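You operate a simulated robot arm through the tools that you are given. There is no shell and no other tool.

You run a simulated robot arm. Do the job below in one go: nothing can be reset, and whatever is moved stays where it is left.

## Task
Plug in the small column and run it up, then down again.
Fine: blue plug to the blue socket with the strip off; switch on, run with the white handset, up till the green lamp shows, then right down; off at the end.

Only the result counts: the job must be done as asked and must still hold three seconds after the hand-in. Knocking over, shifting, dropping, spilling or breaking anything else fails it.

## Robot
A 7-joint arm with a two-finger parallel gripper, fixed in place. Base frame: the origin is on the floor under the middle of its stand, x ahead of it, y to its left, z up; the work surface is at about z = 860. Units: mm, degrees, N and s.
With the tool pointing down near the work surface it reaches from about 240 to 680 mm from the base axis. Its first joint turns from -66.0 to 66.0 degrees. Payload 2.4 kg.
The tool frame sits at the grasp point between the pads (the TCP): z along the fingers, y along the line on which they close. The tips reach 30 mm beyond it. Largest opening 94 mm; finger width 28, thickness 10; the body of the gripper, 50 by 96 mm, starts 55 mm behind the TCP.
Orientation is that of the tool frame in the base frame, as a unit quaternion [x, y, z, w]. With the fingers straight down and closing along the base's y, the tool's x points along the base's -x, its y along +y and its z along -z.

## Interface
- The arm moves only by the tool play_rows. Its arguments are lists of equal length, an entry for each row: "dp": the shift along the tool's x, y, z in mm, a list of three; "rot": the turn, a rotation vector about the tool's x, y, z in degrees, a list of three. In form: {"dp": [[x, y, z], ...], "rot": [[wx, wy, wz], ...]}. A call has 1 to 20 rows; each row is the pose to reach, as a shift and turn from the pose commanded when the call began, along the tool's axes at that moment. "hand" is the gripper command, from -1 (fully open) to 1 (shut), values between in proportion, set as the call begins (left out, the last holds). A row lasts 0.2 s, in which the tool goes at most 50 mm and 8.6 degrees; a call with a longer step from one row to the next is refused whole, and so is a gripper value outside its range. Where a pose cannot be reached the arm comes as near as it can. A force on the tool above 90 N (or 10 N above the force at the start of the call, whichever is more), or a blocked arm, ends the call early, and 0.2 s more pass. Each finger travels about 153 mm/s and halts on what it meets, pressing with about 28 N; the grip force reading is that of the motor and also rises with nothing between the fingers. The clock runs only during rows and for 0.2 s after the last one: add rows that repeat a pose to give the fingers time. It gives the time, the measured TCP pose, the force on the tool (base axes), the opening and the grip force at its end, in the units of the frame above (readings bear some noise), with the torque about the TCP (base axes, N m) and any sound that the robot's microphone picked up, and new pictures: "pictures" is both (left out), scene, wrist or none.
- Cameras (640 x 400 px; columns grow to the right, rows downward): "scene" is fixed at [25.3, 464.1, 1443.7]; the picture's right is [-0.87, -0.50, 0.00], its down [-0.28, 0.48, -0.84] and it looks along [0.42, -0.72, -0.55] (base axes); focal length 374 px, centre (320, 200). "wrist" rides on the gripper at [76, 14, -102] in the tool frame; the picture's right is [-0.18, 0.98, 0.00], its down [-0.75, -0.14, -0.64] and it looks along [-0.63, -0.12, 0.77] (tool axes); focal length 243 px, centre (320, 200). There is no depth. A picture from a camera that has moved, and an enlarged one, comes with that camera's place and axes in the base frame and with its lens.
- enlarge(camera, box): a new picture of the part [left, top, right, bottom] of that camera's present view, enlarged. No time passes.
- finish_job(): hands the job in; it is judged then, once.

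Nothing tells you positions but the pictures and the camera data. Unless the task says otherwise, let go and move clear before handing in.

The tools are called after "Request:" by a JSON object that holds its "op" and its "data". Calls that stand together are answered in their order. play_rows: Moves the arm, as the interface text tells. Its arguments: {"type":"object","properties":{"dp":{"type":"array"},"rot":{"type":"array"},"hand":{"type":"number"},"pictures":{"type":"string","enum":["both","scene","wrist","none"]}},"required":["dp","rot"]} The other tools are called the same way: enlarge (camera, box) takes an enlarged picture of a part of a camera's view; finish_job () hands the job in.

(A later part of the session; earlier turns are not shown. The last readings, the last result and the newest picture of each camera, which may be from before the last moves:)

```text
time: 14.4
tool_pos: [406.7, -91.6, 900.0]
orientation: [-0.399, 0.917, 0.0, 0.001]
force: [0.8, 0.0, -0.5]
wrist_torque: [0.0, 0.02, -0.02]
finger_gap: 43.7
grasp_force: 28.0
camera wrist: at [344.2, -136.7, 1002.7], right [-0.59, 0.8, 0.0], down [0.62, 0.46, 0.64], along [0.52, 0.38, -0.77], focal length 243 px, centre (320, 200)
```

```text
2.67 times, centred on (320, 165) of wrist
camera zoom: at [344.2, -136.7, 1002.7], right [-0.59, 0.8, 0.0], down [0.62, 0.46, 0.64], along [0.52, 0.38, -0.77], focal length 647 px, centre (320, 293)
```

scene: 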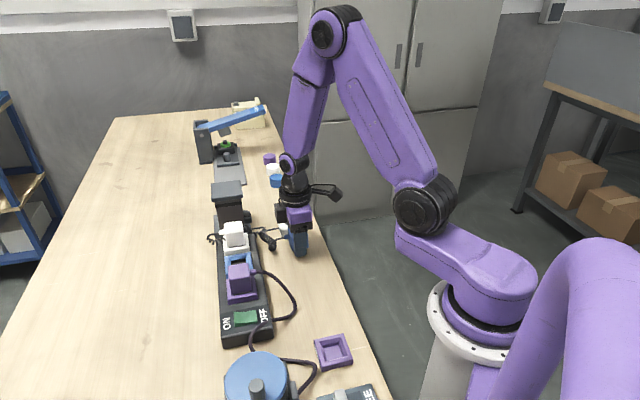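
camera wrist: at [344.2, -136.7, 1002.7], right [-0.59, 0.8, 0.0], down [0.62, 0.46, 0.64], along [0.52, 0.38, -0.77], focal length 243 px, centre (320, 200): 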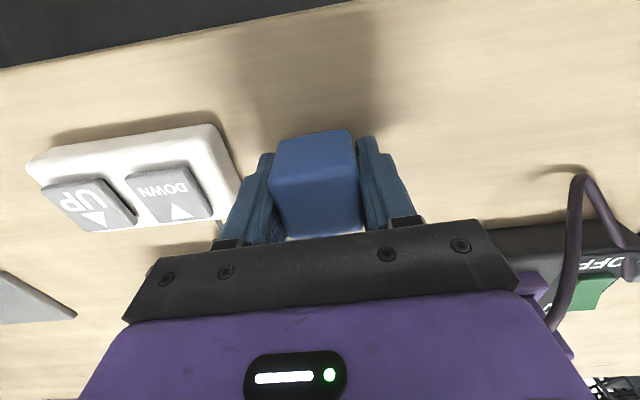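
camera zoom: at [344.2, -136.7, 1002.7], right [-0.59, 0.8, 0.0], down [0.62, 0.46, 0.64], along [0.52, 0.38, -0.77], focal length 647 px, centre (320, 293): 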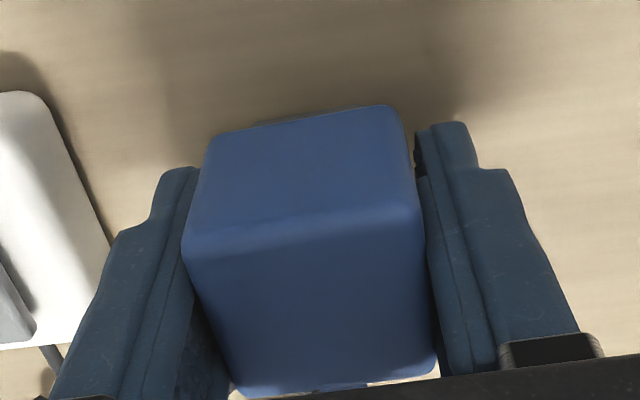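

The plug is coming up with the gripper this time. I'll keep lifting gently.

Request:
{"op": "play_rows", "data": {"dp": [[0, 0, -3], [0, 0, -6], [0, 0, -9], [0, 0, -12], [0, 0, -15], [0, 0, -18], [0, 0, -21], [0, 0, -21]], "rot": [[0, 0, 0], [0, 0, 0], [0, 0, 0], [0, 0, 0], [0, 0, 0], [0, 0, 0], [0, 0, 0], [0, 0, 0]], "hand": 1}}

Request:
{"op": "enlarge", "data": {"camera": "scene", "box": [265, 195, 325, 265]}}

Request:
{"op": "enlarge", "data": {"camera": "wrist", "box": [220, 90, 420, 240]}}

```text
time: 16.2
tool_pos: [405.8, -91.3, 921.2]
orientation: [-0.399, 0.917, 0.0, 0.0]
force: [-1.0, 0.3, -0.4]
wrist_torque: [0.02, -0.02, -0.01]
finger_gap: 43.7
grasp_force: 28.1
camera wrist: at [344.0, -136.5, 1023.6], right [-0.59, 0.8, 0.0], down [0.62, 0.46, 0.64], along [0.52, 0.38, -0.77], focal length 243 px, centre (320, 200)
```

scene: 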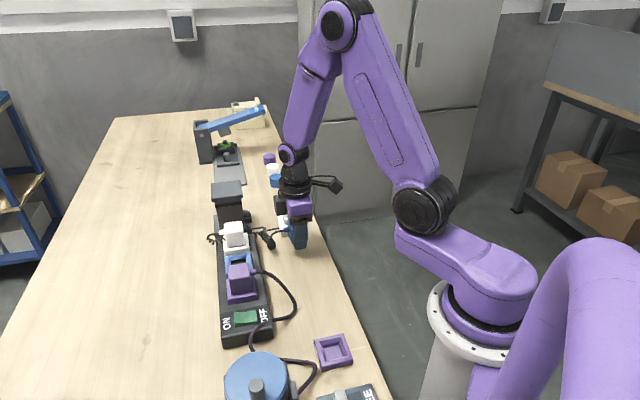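
wrist: 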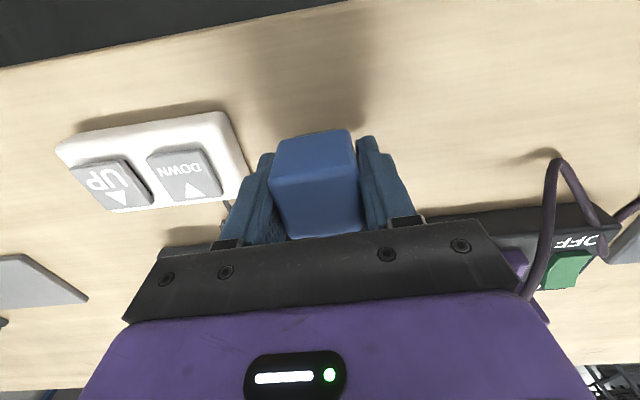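

```text
5.71 times, centred on (295, 230) of scene
camera zoom: at [25.3, 464.1, 1443.7], right [-0.87, -0.5, 0.0], down [-0.28, 0.48, -0.84], along [0.42, -0.72, -0.55], focal length 2137 px, centre (463, 29)
```

zoom: 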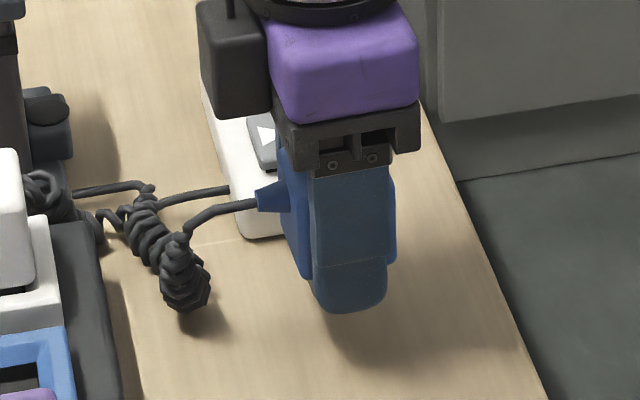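

```text
2.67 times, centred on (320, 165) of wrist
camera zoom: at [344.0, -136.5, 1023.6], right [-0.59, 0.8, 0.0], down [0.62, 0.46, 0.64], along [0.52, 0.38, -0.77], focal length 647 px, centre (320, 293)
```

zoom: 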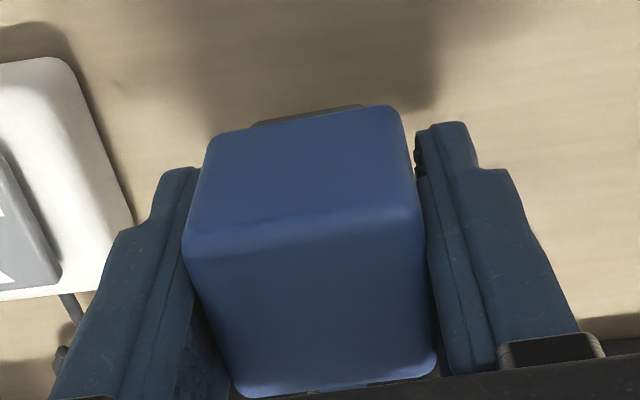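

The plug is held firmly and the cable adds no force. I'll raise it further and then look at the socket from a spot above the white plug to measure it precisely.

Request:
{"op": "play_rows", "data": {"dp": [[0, 0, -5], [0, 0, -12], [0, 0, -22], [0, 0, -32], [0, 0, -42], [0, 0, -54], [0, 0, -66], [0, 0, -78], [0, 0, -90], [0, 0, -102], [0, 0, -114], [0, 0, -124], [0, 0, -130], [0, 0, -130]], "rot": [[0, 0, 0], [0, 0, 0], [0, 0, 0], [0, 0, 0], [0, 0, 0], [0, 0, 0], [0, 0, 0], [0, 0, 0], [0, 0, 0], [0, 0, 0], [0, 0, 0], [0, 0, 0], [0, 0, 0], [0, 0, 0]], "hand": 1}}

Request:
{"op": "enlarge", "data": {"camera": "scene", "box": [200, 150, 340, 270]}}

Request:
{"op": "enlarge", "data": {"camera": "scene", "box": [215, 240, 265, 300]}}

```text
time: 19.2
tool_pos: [405.2, -90.4, 1050.8]
orientation: [-0.399, 0.917, -0.001, 0.0]
force: [0.7, -0.2, 0.2]
wrist_torque: [-0.03, 0.03, 0.0]
finger_gap: 43.4
grasp_force: 27.2
camera wrist: at [344.0, -136.4, 1153.9], right [-0.59, 0.8, 0.0], down [0.62, 0.46, 0.64], along [0.52, 0.38, -0.77], focal length 243 px, centre (320, 200)
```

scene: 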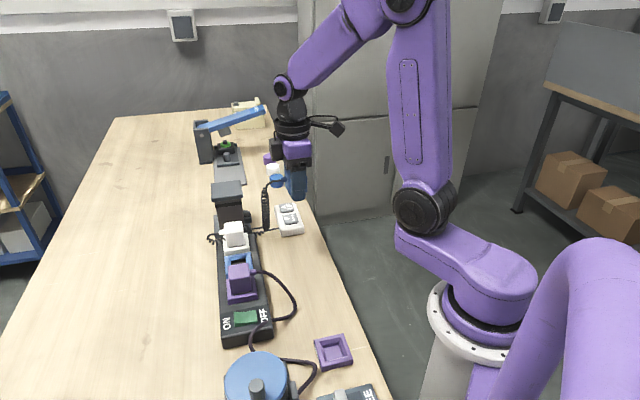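
wrist: 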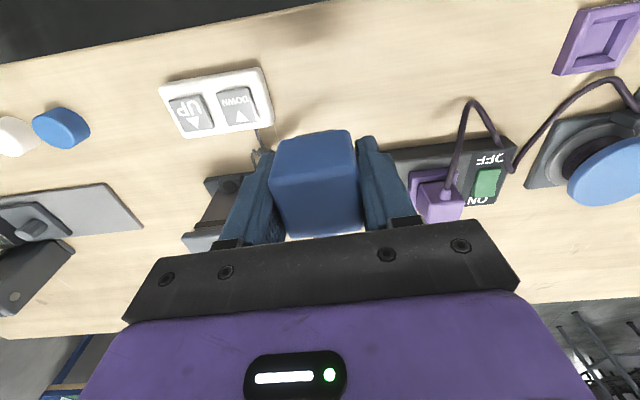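

```text
3.33 times, centred on (270, 210) of scene
camera zoom: at [25.3, 464.1, 1443.7], right [-0.87, -0.5, 0.0], down [-0.28, 0.48, -0.84], along [0.42, -0.72, -0.55], focal length 1246 px, centre (487, 167)
```

zoom: 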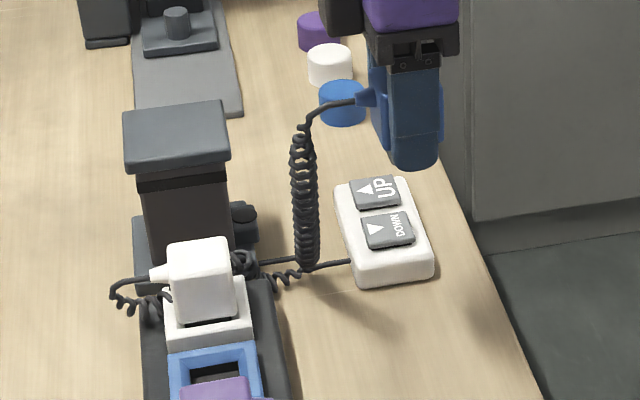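

```text
6.67 times, centred on (240, 270) of scene
camera zoom: at [25.3, 464.1, 1443.7], right [-0.87, -0.5, 0.0], down [-0.28, 0.48, -0.84], along [0.42, -0.72, -0.55], focal length 2493 px, centre (853, -267)
```

zoom: 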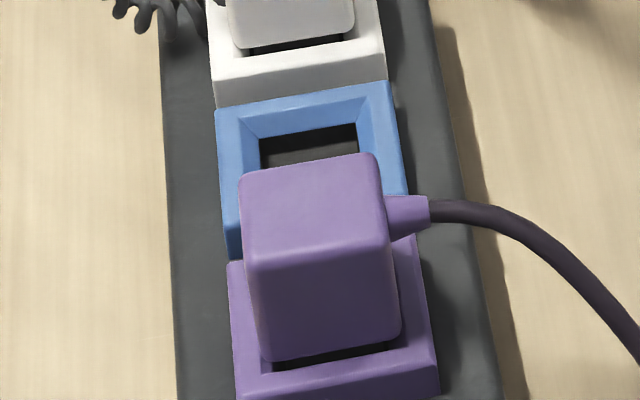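

The plug hangs safely in the gripper at z≈1050 with the coil stretching freely. I'll move over the white plug area to see the blue socket with the wrist camera.

Request:
{"op": "play_rows", "data": {"dp": [[-8, -2, 0], [-20, -5, 0], [-34, -9, 0], [-48, -13, 0], [-62, -16, 0], [-76, -20, 0], [-90, -24, 0], [-104, -27, 0], [-118, -31, 0], [-131, -35, 0], [-141, -37, 0], [-146.8, -38.8, 0], [-146.8, -38.8, 0]], "rot": [[0, 0, 0], [0, 0, 0], [0, 0, 0.5], [0, 0, 0.5], [0, 0, 1], [0, 0, 1], [0, 0, 1], [0, 0, 1.5], [0, 0, 1.5], [0, 0, 2], [0, 0, 2], [0, 0, 2], [0, 0, 2]], "hand": 1}}

Request:
{"op": "enlarge", "data": {"camera": "wrist", "box": [360, 10, 480, 110]}}

Request:
{"op": "enlarge", "data": {"camera": "wrist", "box": [220, 90, 420, 240]}}

Request:
{"op": "enlarge", "data": {"camera": "scene", "box": [180, 120, 320, 260]}}

```text
time: 22.0
tool_pos: [534.2, -9.1, 1049.6]
orientation: [-0.383, 0.924, 0.0, 0.0]
force: [-0.1, -0.2, -1.1]
wrist_torque: [0.04, -0.02, -0.02]
finger_gap: 43.6
grasp_force: 27.9
camera wrist: at [470.8, -53.0, 1153.6], right [-0.57, 0.82, 0.0], down [0.63, 0.43, 0.64], along [0.53, 0.36, -0.77], focal length 243 px, centre (320, 200)
```

scene: 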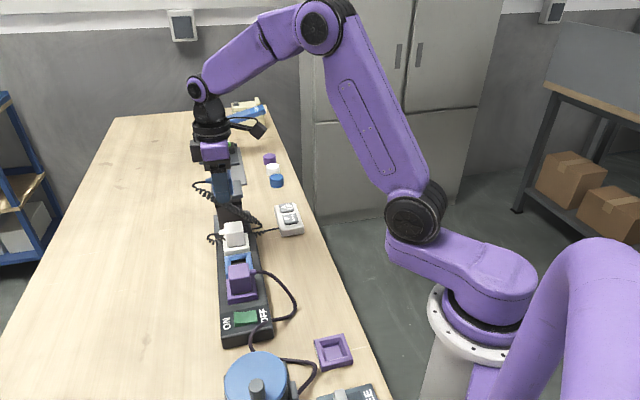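
wrist: 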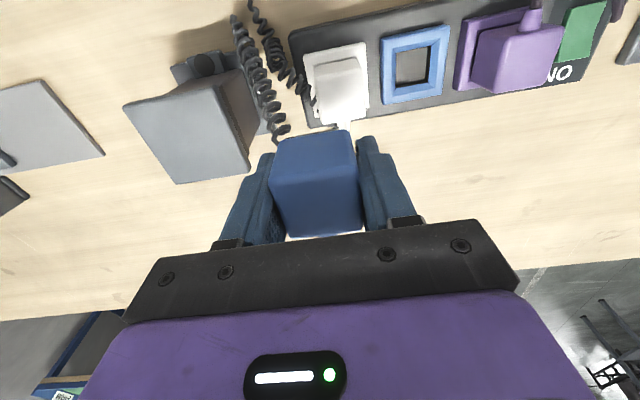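

```text
4.00 times, centred on (420, 60) of wrist
camera zoom: at [470.8, -53.0, 1153.6], right [-0.57, 0.82, 0.0], down [0.63, 0.43, 0.64], along [0.53, 0.36, -0.77], focal length 970 px, centre (-80, 760)
```

zoom: 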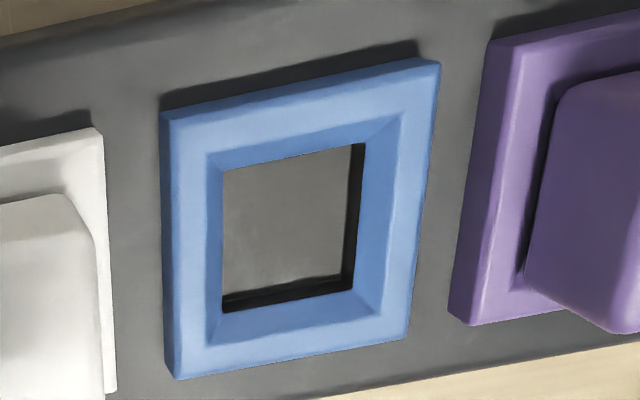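

```text
2.67 times, centred on (320, 165) of wrist
camera zoom: at [470.8, -53.0, 1153.6], right [-0.57, 0.82, 0.0], down [0.63, 0.43, 0.64], along [0.53, 0.36, -0.77], focal length 647 px, centre (320, 293)
```

zoom: 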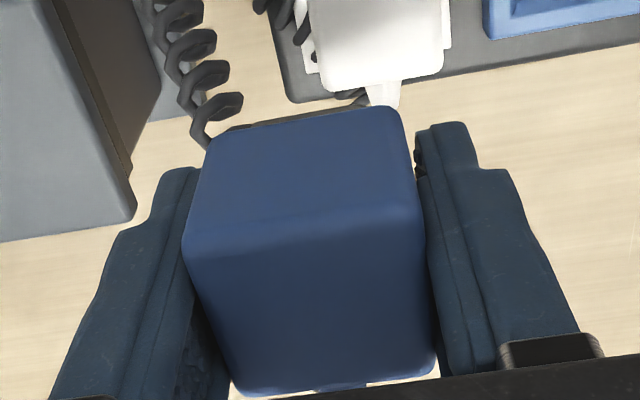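

```text
2.86 times, centred on (250, 190) of scene
camera zoom: at [25.3, 464.1, 1443.7], right [-0.87, -0.5, 0.0], down [-0.28, 0.48, -0.84], along [0.42, -0.72, -0.55], focal length 1068 px, centre (520, 229)
```

zoom: 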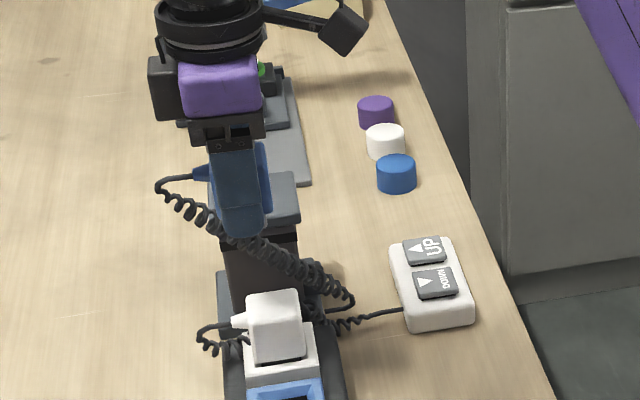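

The socket centre refines to about (463,47.3) at z≈904, and its opening is slightly larger than the pin block. I'll move directly above it and lower to a check height.

Request:
{"op": "play_rows", "data": {"dp": [[1, 6, 0], [2, 16, 0], [3, 28, 0], [5, 40, 0], [6, 52, 0], [8, 64, 0], [9, 76, 0], [10, 85, 0], [11, 91.1, 0], [11, 91.1, 12], [11, 91.1, 26], [11, 91.1, 40], [11, 91.1, 54], [11, 91.1, 64], [11, 91.1, 64]], "rot": [[0, 0, 0], [0, 0, 0], [0, 0, 0], [0, 0, 0], [0, 0, 0], [0, 0, 0], [0, 0, 0], [0, 0, 0], [0, 0, 0], [0, 0, 0], [0, 0, 0], [0, 0, 0], [0, 0, 0], [0, 0, 0], [0, 0, 0]], "hand": 1}}

Request:
{"op": "enlarge", "data": {"camera": "scene", "box": [200, 190, 290, 310]}}

Request:
{"op": "enlarge", "data": {"camera": "wrist", "box": [200, 40, 440, 240]}}

```text
time: 25.2
tool_pos: [461.4, 46.1, 986.8]
orientation: [-0.383, 0.924, 0.0, 0.0]
force: [0.1, 0.6, 0.0]
wrist_torque: [0.02, 0.0, 0.0]
finger_gap: 43.7
grasp_force: 28.4
camera wrist: at [399.2, 3.3, 1089.2], right [-0.57, 0.82, 0.0], down [0.63, 0.43, 0.64], along [0.53, 0.36, -0.77], focal length 243 px, centre (320, 200)
```

scene: 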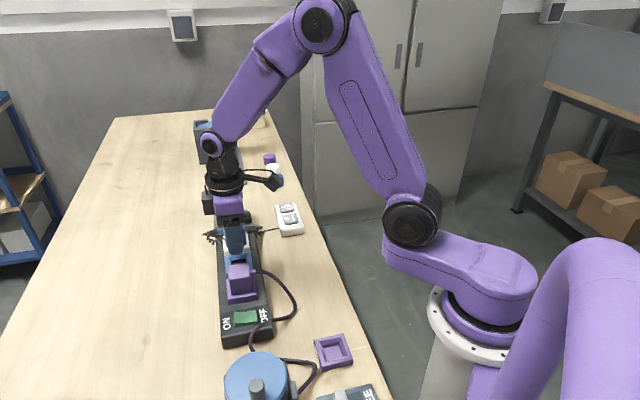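
wrist: 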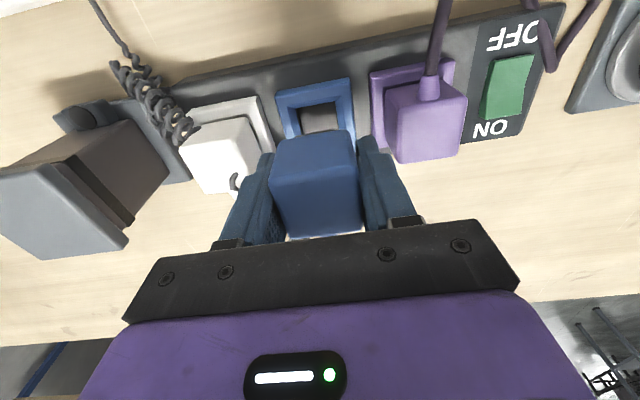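

```text
3.33 times, centred on (245, 250) of scene
camera zoom: at [25.3, 464.1, 1443.7], right [-0.87, -0.5, 0.0], down [-0.28, 0.48, -0.84], along [0.42, -0.72, -0.55], focal length 1246 px, centre (570, 33)
```

zoom: 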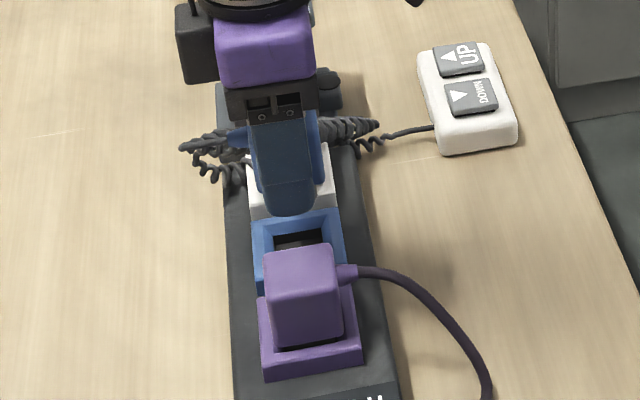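

```text
2.00 times, centred on (320, 140) of wrist
camera zoom: at [399.2, 3.3, 1089.2], right [-0.57, 0.82, 0.0], down [0.63, 0.43, 0.64], along [0.53, 0.36, -0.77], focal length 485 px, centre (320, 320)
```

zoom: 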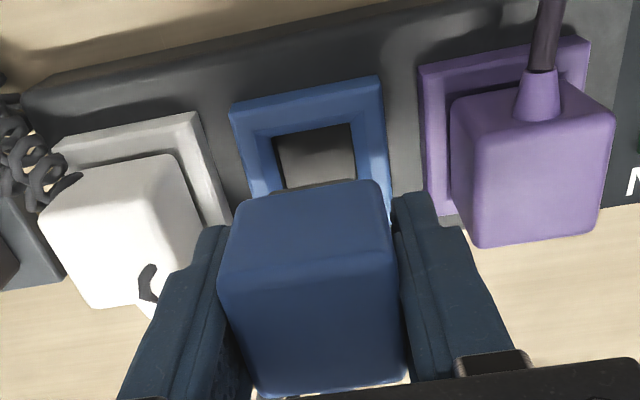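

The plug is hovering over the socket and looks well aligned sideways. I'll zoom in to check the alignment along the other axis before inserting.

Request:
{"op": "enlarge", "data": {"camera": "wrist", "box": [265, 65, 375, 145]}}

Request:
{"op": "enlarge", "data": {"camera": "scene", "box": [215, 215, 265, 275]}}

```text
5.00 times, centred on (320, 105) of wrist
camera zoom: at [399.2, 3.3, 1089.2], right [-0.57, 0.82, 0.0], down [0.63, 0.43, 0.64], along [0.53, 0.36, -0.77], focal length 1213 px, centre (320, 675)
```

zoom: 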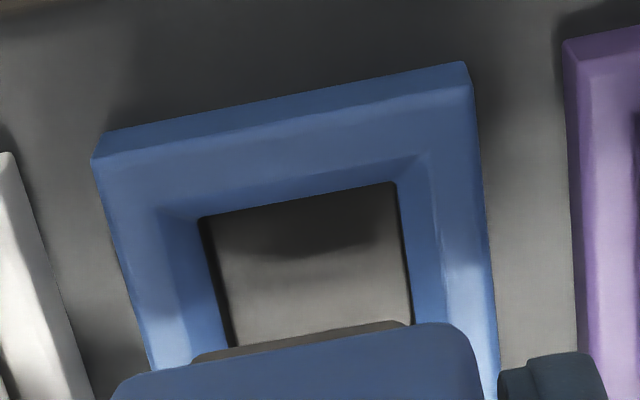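

```text
6.67 times, centred on (240, 245) of scene
camera zoom: at [25.3, 464.1, 1443.7], right [-0.87, -0.5, 0.0], down [-0.28, 0.48, -0.84], along [0.42, -0.72, -0.55], focal length 2493 px, centre (853, -100)
```

zoom: 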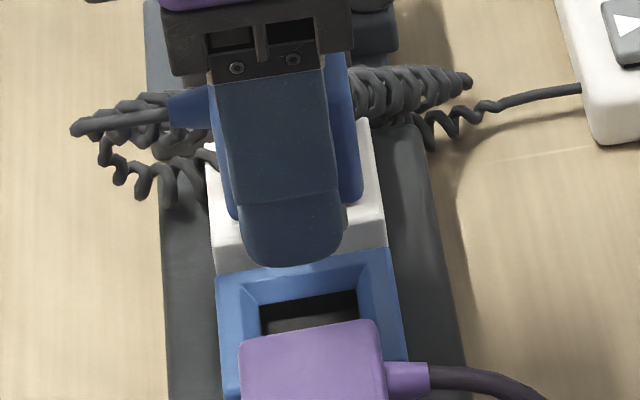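

I'm checking for a small tilt of the plug in the grip before inserting.

Request:
{"op": "enlarge", "data": {"camera": "scene", "box": [225, 212, 257, 244]}}

Request:
{"op": "enlarge", "data": {"camera": "wrist", "box": [260, 110, 380, 240]}}

```text
12.50 times, centred on (241, 228) of scene
camera zoom: at [25.3, 464.1, 1443.7], right [-0.87, -0.5, 0.0], down [-0.28, 0.48, -0.84], along [0.42, -0.72, -0.55], focal length 4674 px, centre (1308, -150)
```

zoom: 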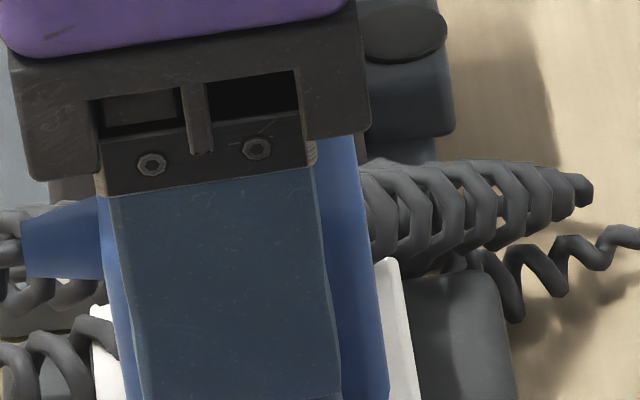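

```text
3.08 times, centred on (320, 175) of wrist
camera zoom: at [399.2, 3.3, 1089.2], right [-0.57, 0.82, 0.0], down [0.63, 0.43, 0.64], along [0.53, 0.36, -0.77], focal length 746 px, centre (320, 277)
```

zoom: 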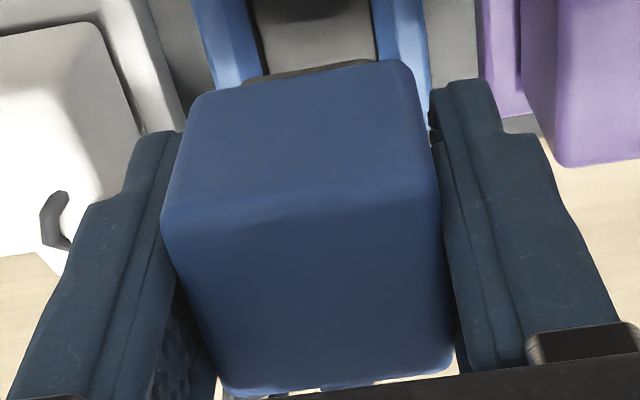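

The tilt is negligible, but the plug appears to need a small shift of about 1 mm in each direction. I'll apply it and lower until the pins are just above the frame.

Request:
{"op": "play_rows", "data": {"dp": [[-1.2, -0.9, 4], [-1.2, -0.9, 12], [-1.2, -0.9, 20], [-1.2, -0.9, 28], [-1.2, -0.9, 35], [-1.2, -0.9, 40], [-1.2, -0.9, 40]], "rot": [[0, 0, 0], [0, 0, 0], [0, 0, 0], [0, 0, 0], [0, 0, 0], [0, 0, 0], [0, 0, 0]], "hand": 1}}

Request:
{"op": "enlarge", "data": {"camera": "wrist", "box": [240, 70, 400, 170]}}

Request:
{"op": "enlarge", "data": {"camera": "scene", "box": [210, 215, 270, 275]}}

```text
time: 26.8
tool_pos: [463.5, 46.8, 946.5]
orientation: [-0.383, 0.924, -0.001, 0.0]
force: [-0.1, 0.4, -0.5]
wrist_torque: [0.01, -0.02, 0.0]
finger_gap: 43.8
grasp_force: 27.9
camera wrist: at [400.0, 3.3, 1049.3], right [-0.57, 0.82, 0.0], down [0.63, 0.43, 0.64], along [0.53, 0.36, -0.77], focal length 243 px, centre (320, 200)
```

scene: 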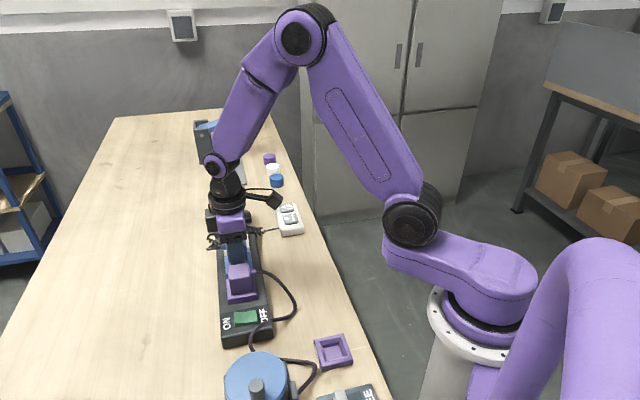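
wrist: 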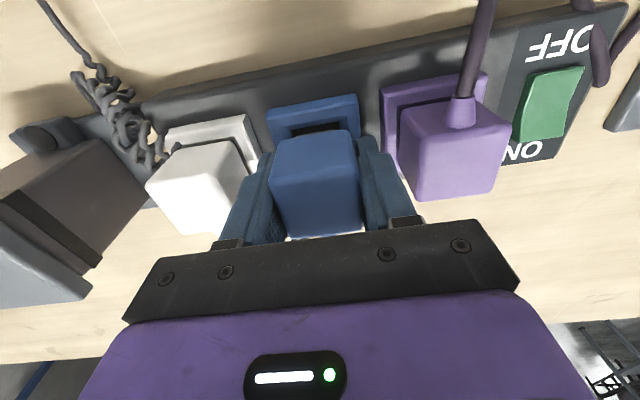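

```text
4.00 times, centred on (320, 120) of wrist
camera zoom: at [400.0, 3.3, 1049.3], right [-0.57, 0.82, 0.0], down [0.63, 0.43, 0.64], along [0.53, 0.36, -0.77], focal length 970 px, centre (320, 520)
```

zoom: 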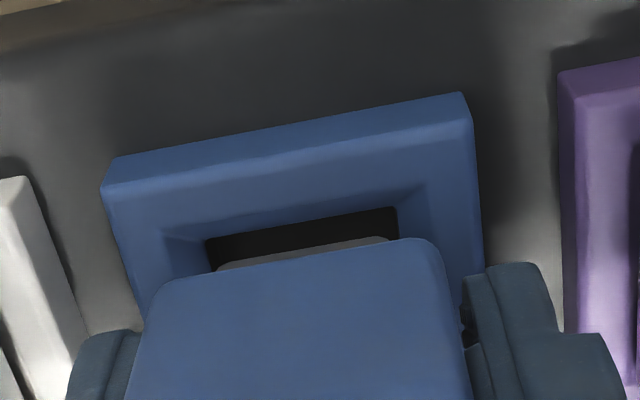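

```text
6.67 times, centred on (240, 245) of scene
camera zoom: at [25.3, 464.1, 1443.7], right [-0.87, -0.5, 0.0], down [-0.28, 0.48, -0.84], along [0.42, -0.72, -0.55], focal length 2493 px, centre (853, -100)
```

zoom: 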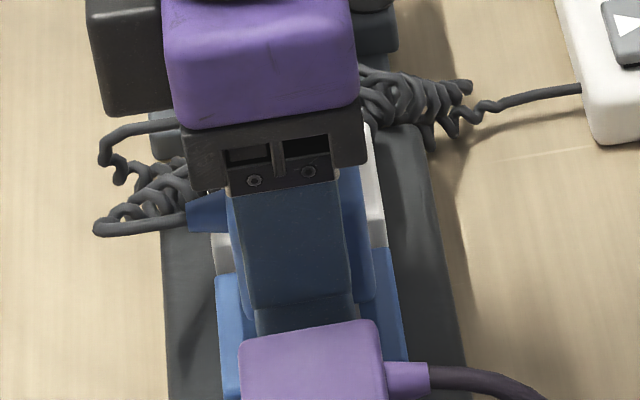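

The fingertips will meet the socket frame before the plug is fully seated, so I'll guide the pins into the opening, release, and then press the plug home from above. First I'll make a fine shift and go a little lower.

Request:
{"op": "play_rows", "data": {"dp": [[-1.5, -0.7, 0], [-1.5, -0.7, 3], [-1.5, -0.7, 6], [-1.5, -0.7, 8], [-1.5, -0.7, 8]], "rot": [[0, 0, 0], [0, 0, 0], [0, 0, 0], [0, 0, 0], [0, 0, 0]], "hand": 1}}

Request:
{"op": "enlarge", "data": {"camera": "wrist", "box": [240, 70, 400, 170]}}

Request:
{"op": "enlarge", "data": {"camera": "scene", "box": [210, 215, 270, 275]}}

```text
time: 28.0
tool_pos: [465.6, 46.8, 938.3]
orientation: [-0.382, 0.924, 0.001, 0.0]
force: [0.4, -0.9, -0.6]
wrist_torque: [-0.02, 0.02, -0.02]
finger_gap: 43.6
grasp_force: 27.7
camera wrist: at [401.9, 4.0, 1041.6], right [-0.57, 0.82, 0.0], down [0.63, 0.43, 0.64], along [0.53, 0.36, -0.77], focal length 243 px, centre (320, 200)
```

scene: 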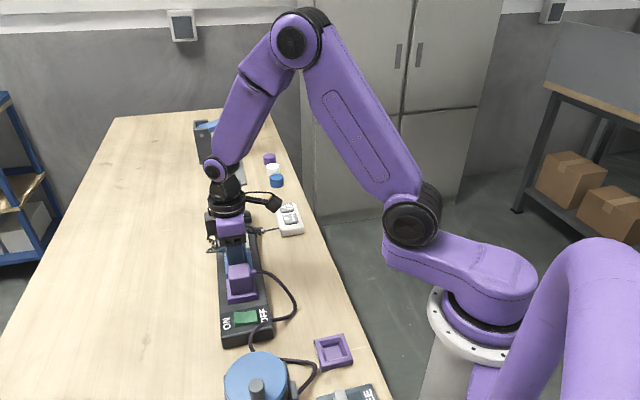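
wrist: 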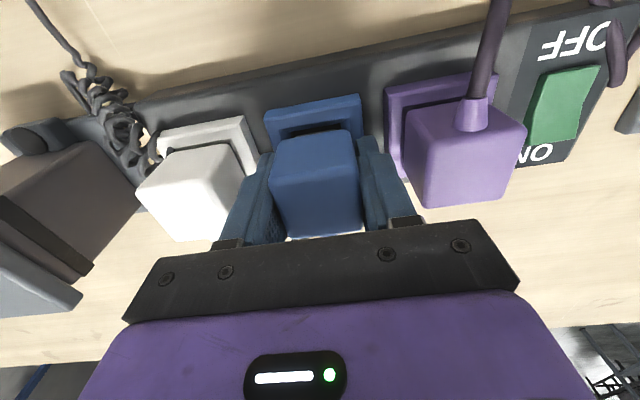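

```text
4.00 times, centred on (320, 120) of wrist
camera zoom: at [401.9, 4.0, 1041.6], right [-0.57, 0.82, 0.0], down [0.63, 0.43, 0.64], along [0.53, 0.36, -0.77], focal length 970 px, centre (320, 520)
```

zoom: 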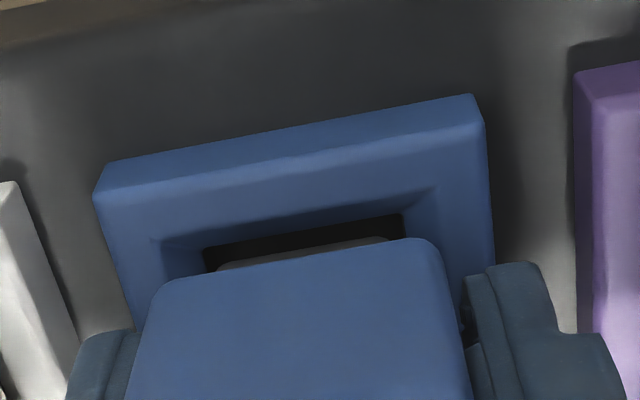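

```text
6.67 times, centred on (240, 245) of scene
camera zoom: at [25.3, 464.1, 1443.7], right [-0.87, -0.5, 0.0], down [-0.28, 0.48, -0.84], along [0.42, -0.72, -0.55], focal length 2493 px, centre (853, -100)
```

zoom: 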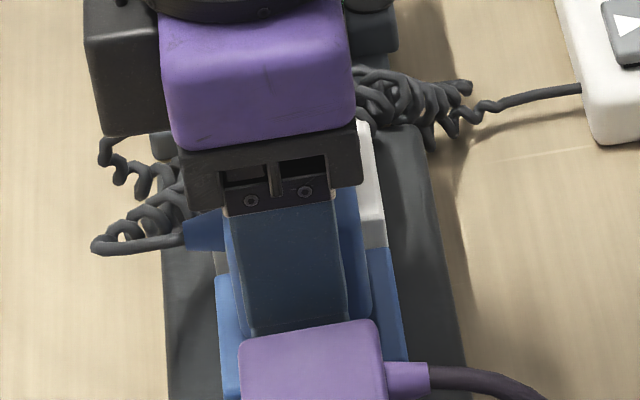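

The pins are now centred over the opening, with about 12 px of margin on each side. I'll lower in 1 mm steps and check for contact.

Request:
{"op": "play_rows", "data": {"dp": [[0, 0, 1], [0, 0, 2], [0, 0, 3], [0, 0, 3]], "rot": [[0, 0, 0], [0, 0, 0], [0, 0, 0], [0, 0, 0]], "hand": 1}}

Request:
{"op": "enlarge", "data": {"camera": "wrist", "box": [240, 70, 400, 170]}}

```text
time: 29.0
tool_pos: [465.5, 46.0, 938.2]
orientation: [-0.383, 0.924, 0.0, 0.002]
force: [-10.3, -2.2, 61.4]
wrist_torque: [0.61, 1.74, 0.16]
finger_gap: 43.7
grasp_force: 27.6
camera wrist: at [401.6, 3.9, 1040.5], right [-0.57, 0.82, 0.0], down [0.63, 0.43, 0.64], along [0.53, 0.36, -0.76], focal length 243 px, centre (320, 200)
```

scene: 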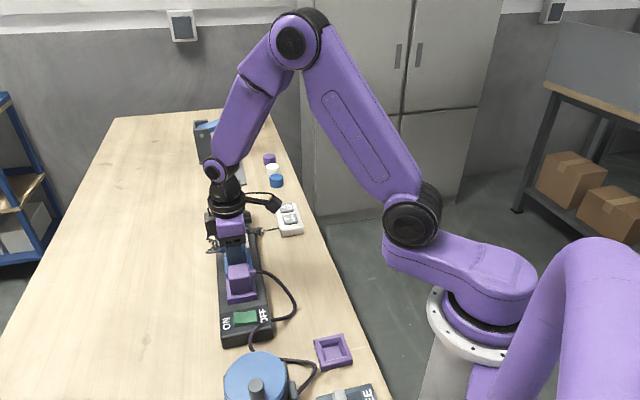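
wrist: 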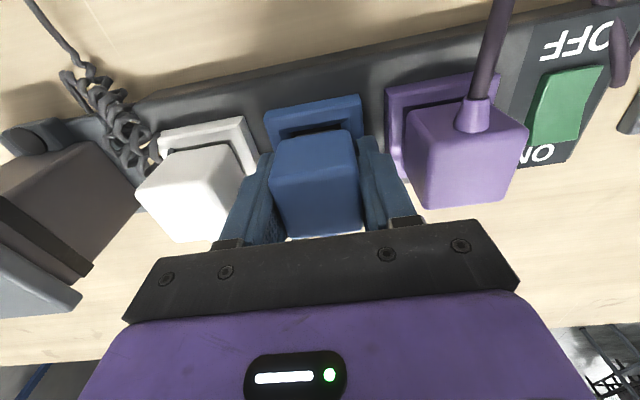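

```text
4.00 times, centred on (320, 120) of wrist
camera zoom: at [401.6, 3.9, 1040.5], right [-0.57, 0.82, 0.0], down [0.63, 0.43, 0.64], along [0.53, 0.36, -0.76], focal length 970 px, centre (320, 520)
```

zoom: 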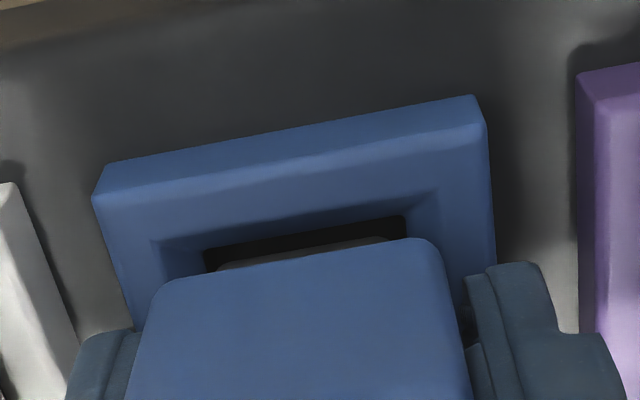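

The fingertips touch the frame at TCP z≈938, which puts the frame top at about 908. I'll back up a little and correct the sideways shift slightly using that height.

Request:
{"op": "play_rows", "data": {"dp": [[0, 0, -3], [0.7, 0.2, -6], [1.3, 0.3, -6], [1.3, 0.3, -6]], "rot": [[0, 0, 0], [0, 0, 0], [0, 0, 0], [0, 0, 0]], "hand": 1, "pictures": "wrist"}}

Request:
{"op": "enlarge", "data": {"camera": "wrist", "box": [250, 80, 390, 150]}}

Request:
{"op": "enlarge", "data": {"camera": "scene", "box": [210, 215, 270, 275]}}

```text
time: 30.0
tool_pos: [463.0, 46.7, 940.6]
orientation: [-0.382, 0.924, 0.0, -0.001]
force: [0.4, -1.1, -0.9]
wrist_torque: [0.0, 0.0, 0.02]
finger_gap: 43.6
grasp_force: 28.3
camera wrist: at [400.7, 3.0, 1044.0], right [-0.57, 0.82, 0.0], down [0.63, 0.43, 0.64], along [0.53, 0.36, -0.77], focal length 243 px, centre (320, 200)
```

wrist: 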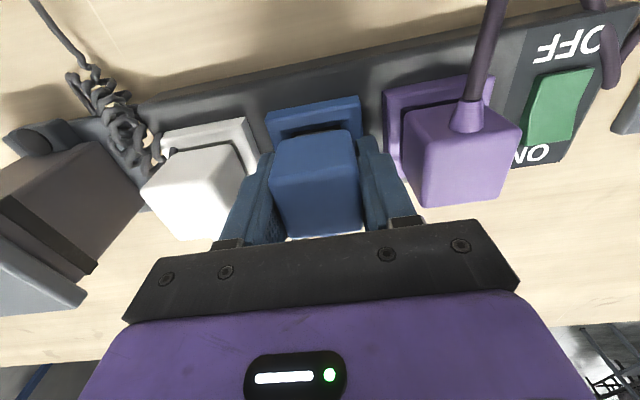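

```text
4.57 times, centred on (320, 115) of wrist
camera zoom: at [400.7, 3.0, 1044.0], right [-0.57, 0.82, 0.0], down [0.63, 0.43, 0.64], along [0.53, 0.36, -0.77], focal length 1109 px, centre (320, 589)
```

zoom: 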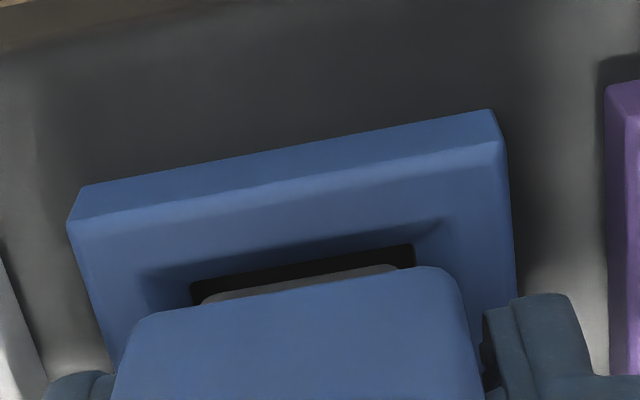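

```text
6.67 times, centred on (240, 245) of scene
camera zoom: at [25.3, 464.1, 1443.7], right [-0.87, -0.5, 0.0], down [-0.28, 0.48, -0.84], along [0.42, -0.72, -0.55], focal length 2493 px, centre (853, -100)
```

zoom: 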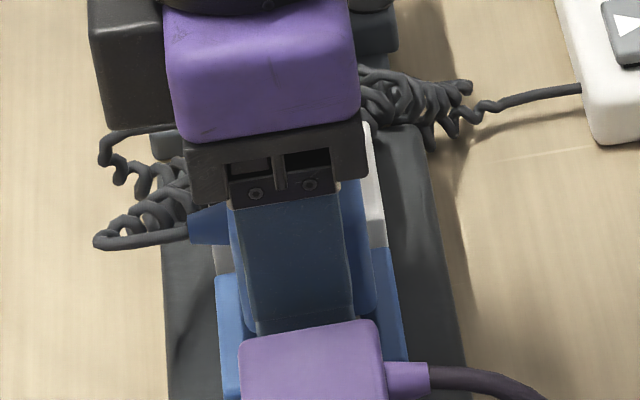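

The pins are centred in the opening to within about half a millimetre. I'll lower to just above contact and release gently.

Request:
{"op": "play_rows", "data": {"dp": [[0, 0.4, 1], [0, 0.4, 2], [0, 0.4, 2.6], [0, 0.4, 2.6]], "rot": [[0, 0, 0], [0, 0, 0], [0, 0, 0], [0, 0, 0]], "hand": 1, "pictures": "wrist"}}

Request:
{"op": "enlarge", "data": {"camera": "wrist", "box": [250, 80, 390, 150]}}

```text
time: 31.0
tool_pos: [464.1, 47.0, 938.5]
orientation: [-0.383, 0.924, 0.001, 0.001]
force: [-0.6, -0.6, -1.1]
wrist_torque: [-0.01, 0.01, 0.02]
finger_gap: 43.6
grasp_force: 28.0
camera wrist: at [400.3, 3.5, 1041.8], right [-0.57, 0.82, 0.0], down [0.63, 0.43, 0.64], along [0.53, 0.36, -0.77], focal length 243 px, centre (320, 200)
```

wrist: 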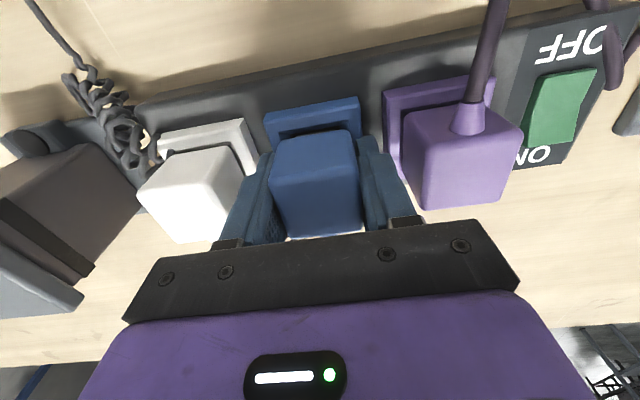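

```text
4.57 times, centred on (320, 115) of wrist
camera zoom: at [400.3, 3.5, 1041.8], right [-0.57, 0.82, 0.0], down [0.63, 0.43, 0.64], along [0.53, 0.36, -0.77], focal length 1109 px, centre (320, 589)
```

zoom: 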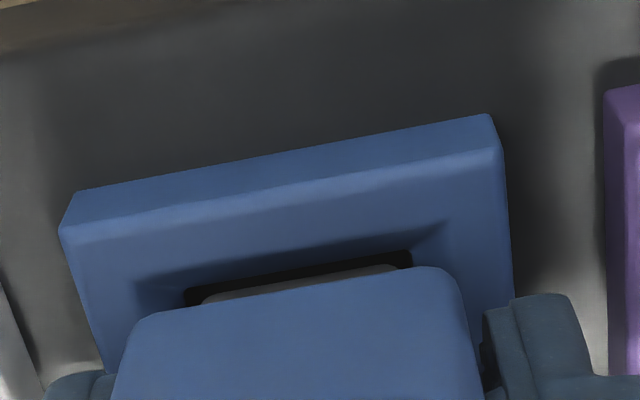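

There's no contact force and the pins sit centred at the mouth of the opening. I'll open the fingers slightly so the plug settles in.

Request:
{"op": "play_rows", "data": {"dp": [[0, 0, 0], [0, 0, 0], [0, 0, 0], [0, 0, 0]], "rot": [[0, 0, 0], [0, 0, 0], [0, 0, 0], [0, 0, 0]], "hand": -0.12}}

Request:
{"op": "enlarge", "data": {"camera": "wrist", "box": [240, 70, 400, 240]}}

Request:
{"op": "enlarge", "data": {"camera": "scene", "box": [210, 215, 270, 275]}}

```text
time: 32.0
tool_pos: [464.1, 47.1, 939.0]
orientation: [-0.382, 0.924, 0.0, 0.0]
force: [0.7, 0.1, -0.9]
wrist_torque: [0.01, -0.03, 0.01]
finger_gap: 52.6
grasp_force: 0.0
camera wrist: at [400.3, 3.5, 1041.9], right [-0.57, 0.82, 0.0], down [0.63, 0.43, 0.64], along [0.53, 0.36, -0.77], focal length 243 px, centre (320, 200)
```

scene: 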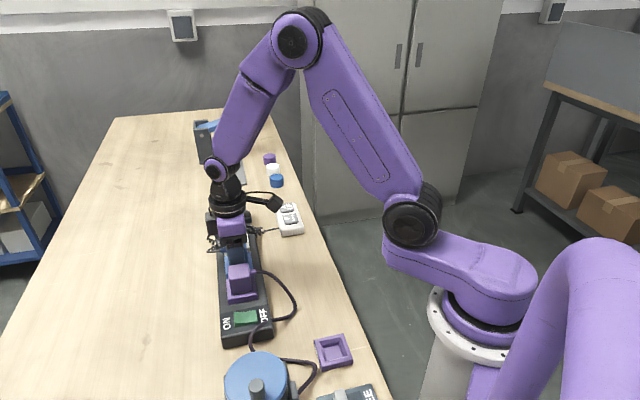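
wrist: 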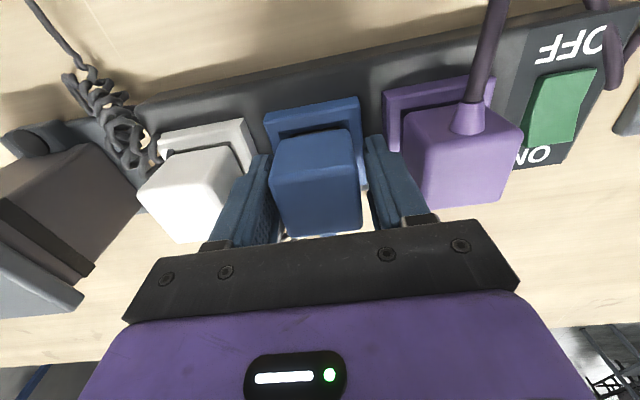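

```text
2.35 times, centred on (320, 155) of wrist
camera zoom: at [400.3, 3.5, 1041.9], right [-0.57, 0.82, 0.0], down [0.63, 0.43, 0.64], along [0.53, 0.36, -0.77], focal length 571 px, centre (320, 306)
```

zoom: 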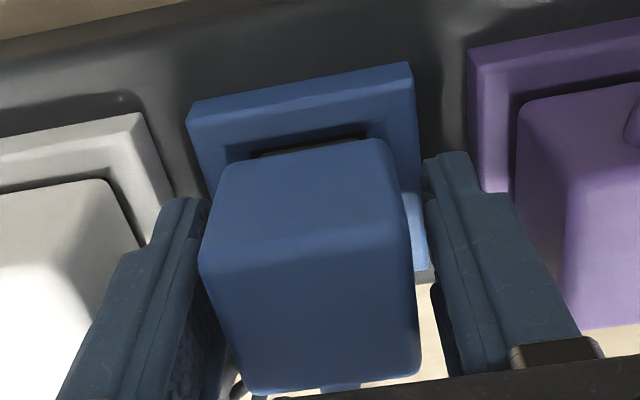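

```text
6.67 times, centred on (240, 245) of scene
camera zoom: at [25.3, 464.1, 1443.7], right [-0.87, -0.5, 0.0], down [-0.28, 0.48, -0.84], along [0.42, -0.72, -0.55], focal length 2493 px, centre (853, -100)
```

zoom: 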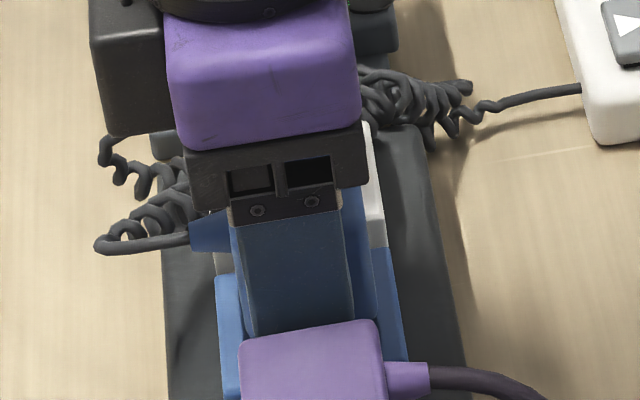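

The plug is resting at the mouth of the socket. I'll raise the open fingers about 9 mm and regrip higher so I can push it in while guiding it.

Request:
{"op": "play_rows", "data": {"dp": [[0, 0, -3], [0, 0, -6], [0, 0, -9], [0, 0, -9]], "rot": [[0, 0, 0], [0, 0, 0], [0, 0, 0], [0, 0, 0]], "hand": -0.12}}

Request:
{"op": "enlarge", "data": {"camera": "wrist", "box": [240, 70, 400, 240]}}

Request:
{"op": "enlarge", "data": {"camera": "scene", "box": [210, 215, 270, 275]}}

```text
time: 33.0
tool_pos: [464.2, 46.9, 949.8]
orientation: [-0.383, 0.924, 0.0, 0.001]
force: [0.8, 0.0, 0.1]
wrist_torque: [0.01, 0.02, 0.0]
finger_gap: 52.8
grasp_force: 0.0
camera wrist: at [400.5, 3.6, 1050.6], right [-0.57, 0.82, 0.0], down [0.63, 0.43, 0.64], along [0.53, 0.36, -0.77], focal length 243 px, centre (320, 200)
```

scene: 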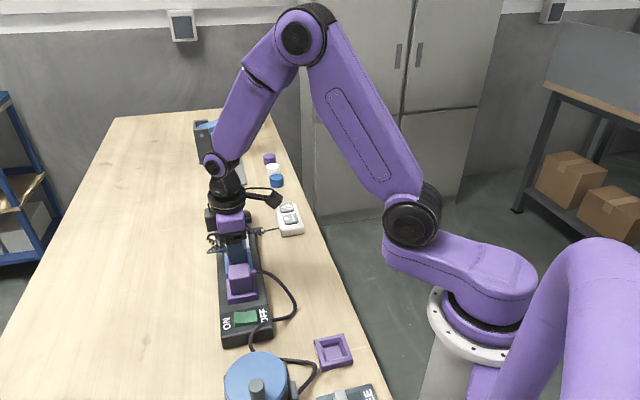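
wrist: 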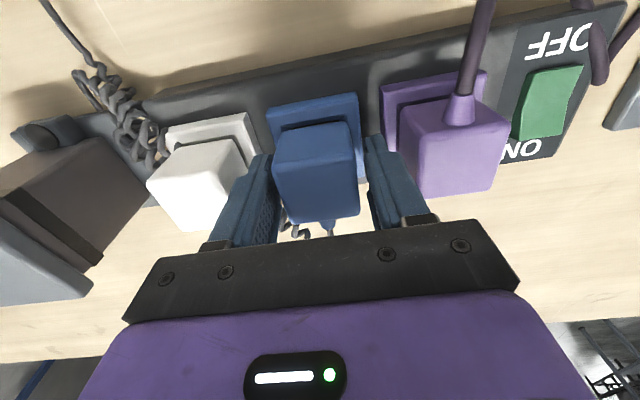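

```text
2.35 times, centred on (320, 155) of wrist
camera zoom: at [400.5, 3.6, 1050.6], right [-0.57, 0.82, 0.0], down [0.63, 0.43, 0.64], along [0.53, 0.36, -0.77], focal length 571 px, centre (320, 306)
```

zoom: 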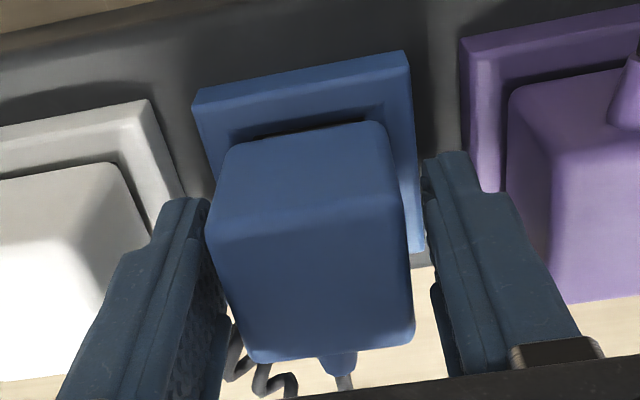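

```text
6.67 times, centred on (240, 245) of scene
camera zoom: at [25.3, 464.1, 1443.7], right [-0.87, -0.5, 0.0], down [-0.28, 0.48, -0.84], along [0.42, -0.72, -0.55], focal length 2493 px, centre (853, -100)
```

zoom: 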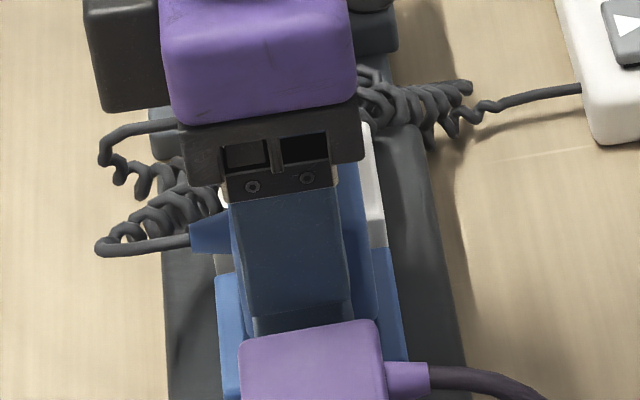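

The plug has stayed put and is centred between the fingers. I'll close and hold, then push down slowly.

Request:
{"op": "play_rows", "data": {"dp": [[0, 0, 0], [0, 0, 0], [0, 0, 0], [0, 0, 0.5], [0, 0, 1], [0, 0, 1.5], [0, 0, 2], [0, 0, 2]], "rot": [[0, 0, 0], [0, 0, 0], [0, 0, 0], [0, 0, 0], [0, 0, 0], [0, 0, 0], [0, 0, 0], [0, 0, 0]], "hand": 1, "pictures": "wrist"}}

Request:
{"op": "enlarge", "data": {"camera": "wrist", "box": [240, 70, 400, 240]}}

```text
time: 34.8
tool_pos: [463.4, 47.7, 944.4]
orientation: [-0.382, 0.924, 0.0, 0.0]
force: [0.0, 0.5, 2.0]
wrist_torque: [0.02, 0.05, -0.01]
finger_gap: 43.6
grasp_force: 28.4
camera wrist: at [400.5, 3.7, 1048.7], right [-0.57, 0.82, 0.0], down [0.63, 0.43, 0.64], along [0.53, 0.36, -0.77], focal length 243 px, centre (320, 200)
```

wrist: 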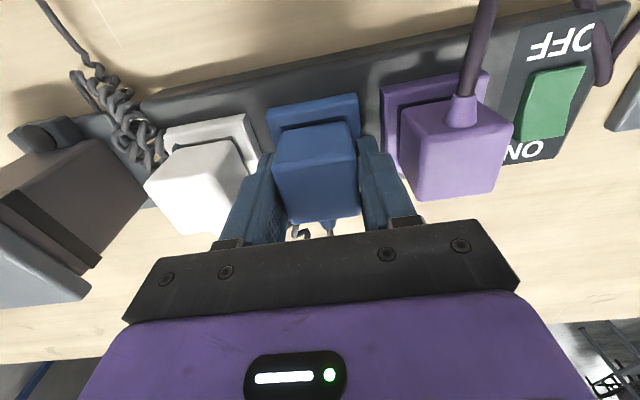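

```text
2.35 times, centred on (320, 155) of wrist
camera zoom: at [400.5, 3.7, 1048.7], right [-0.57, 0.82, 0.0], down [0.63, 0.43, 0.64], along [0.53, 0.36, -0.77], focal length 571 px, centre (320, 306)
```

zoom: 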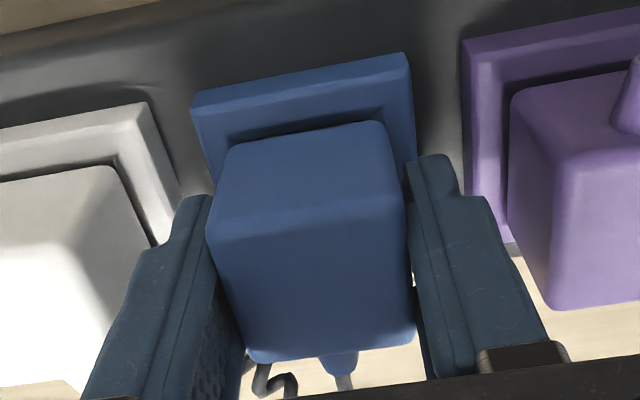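

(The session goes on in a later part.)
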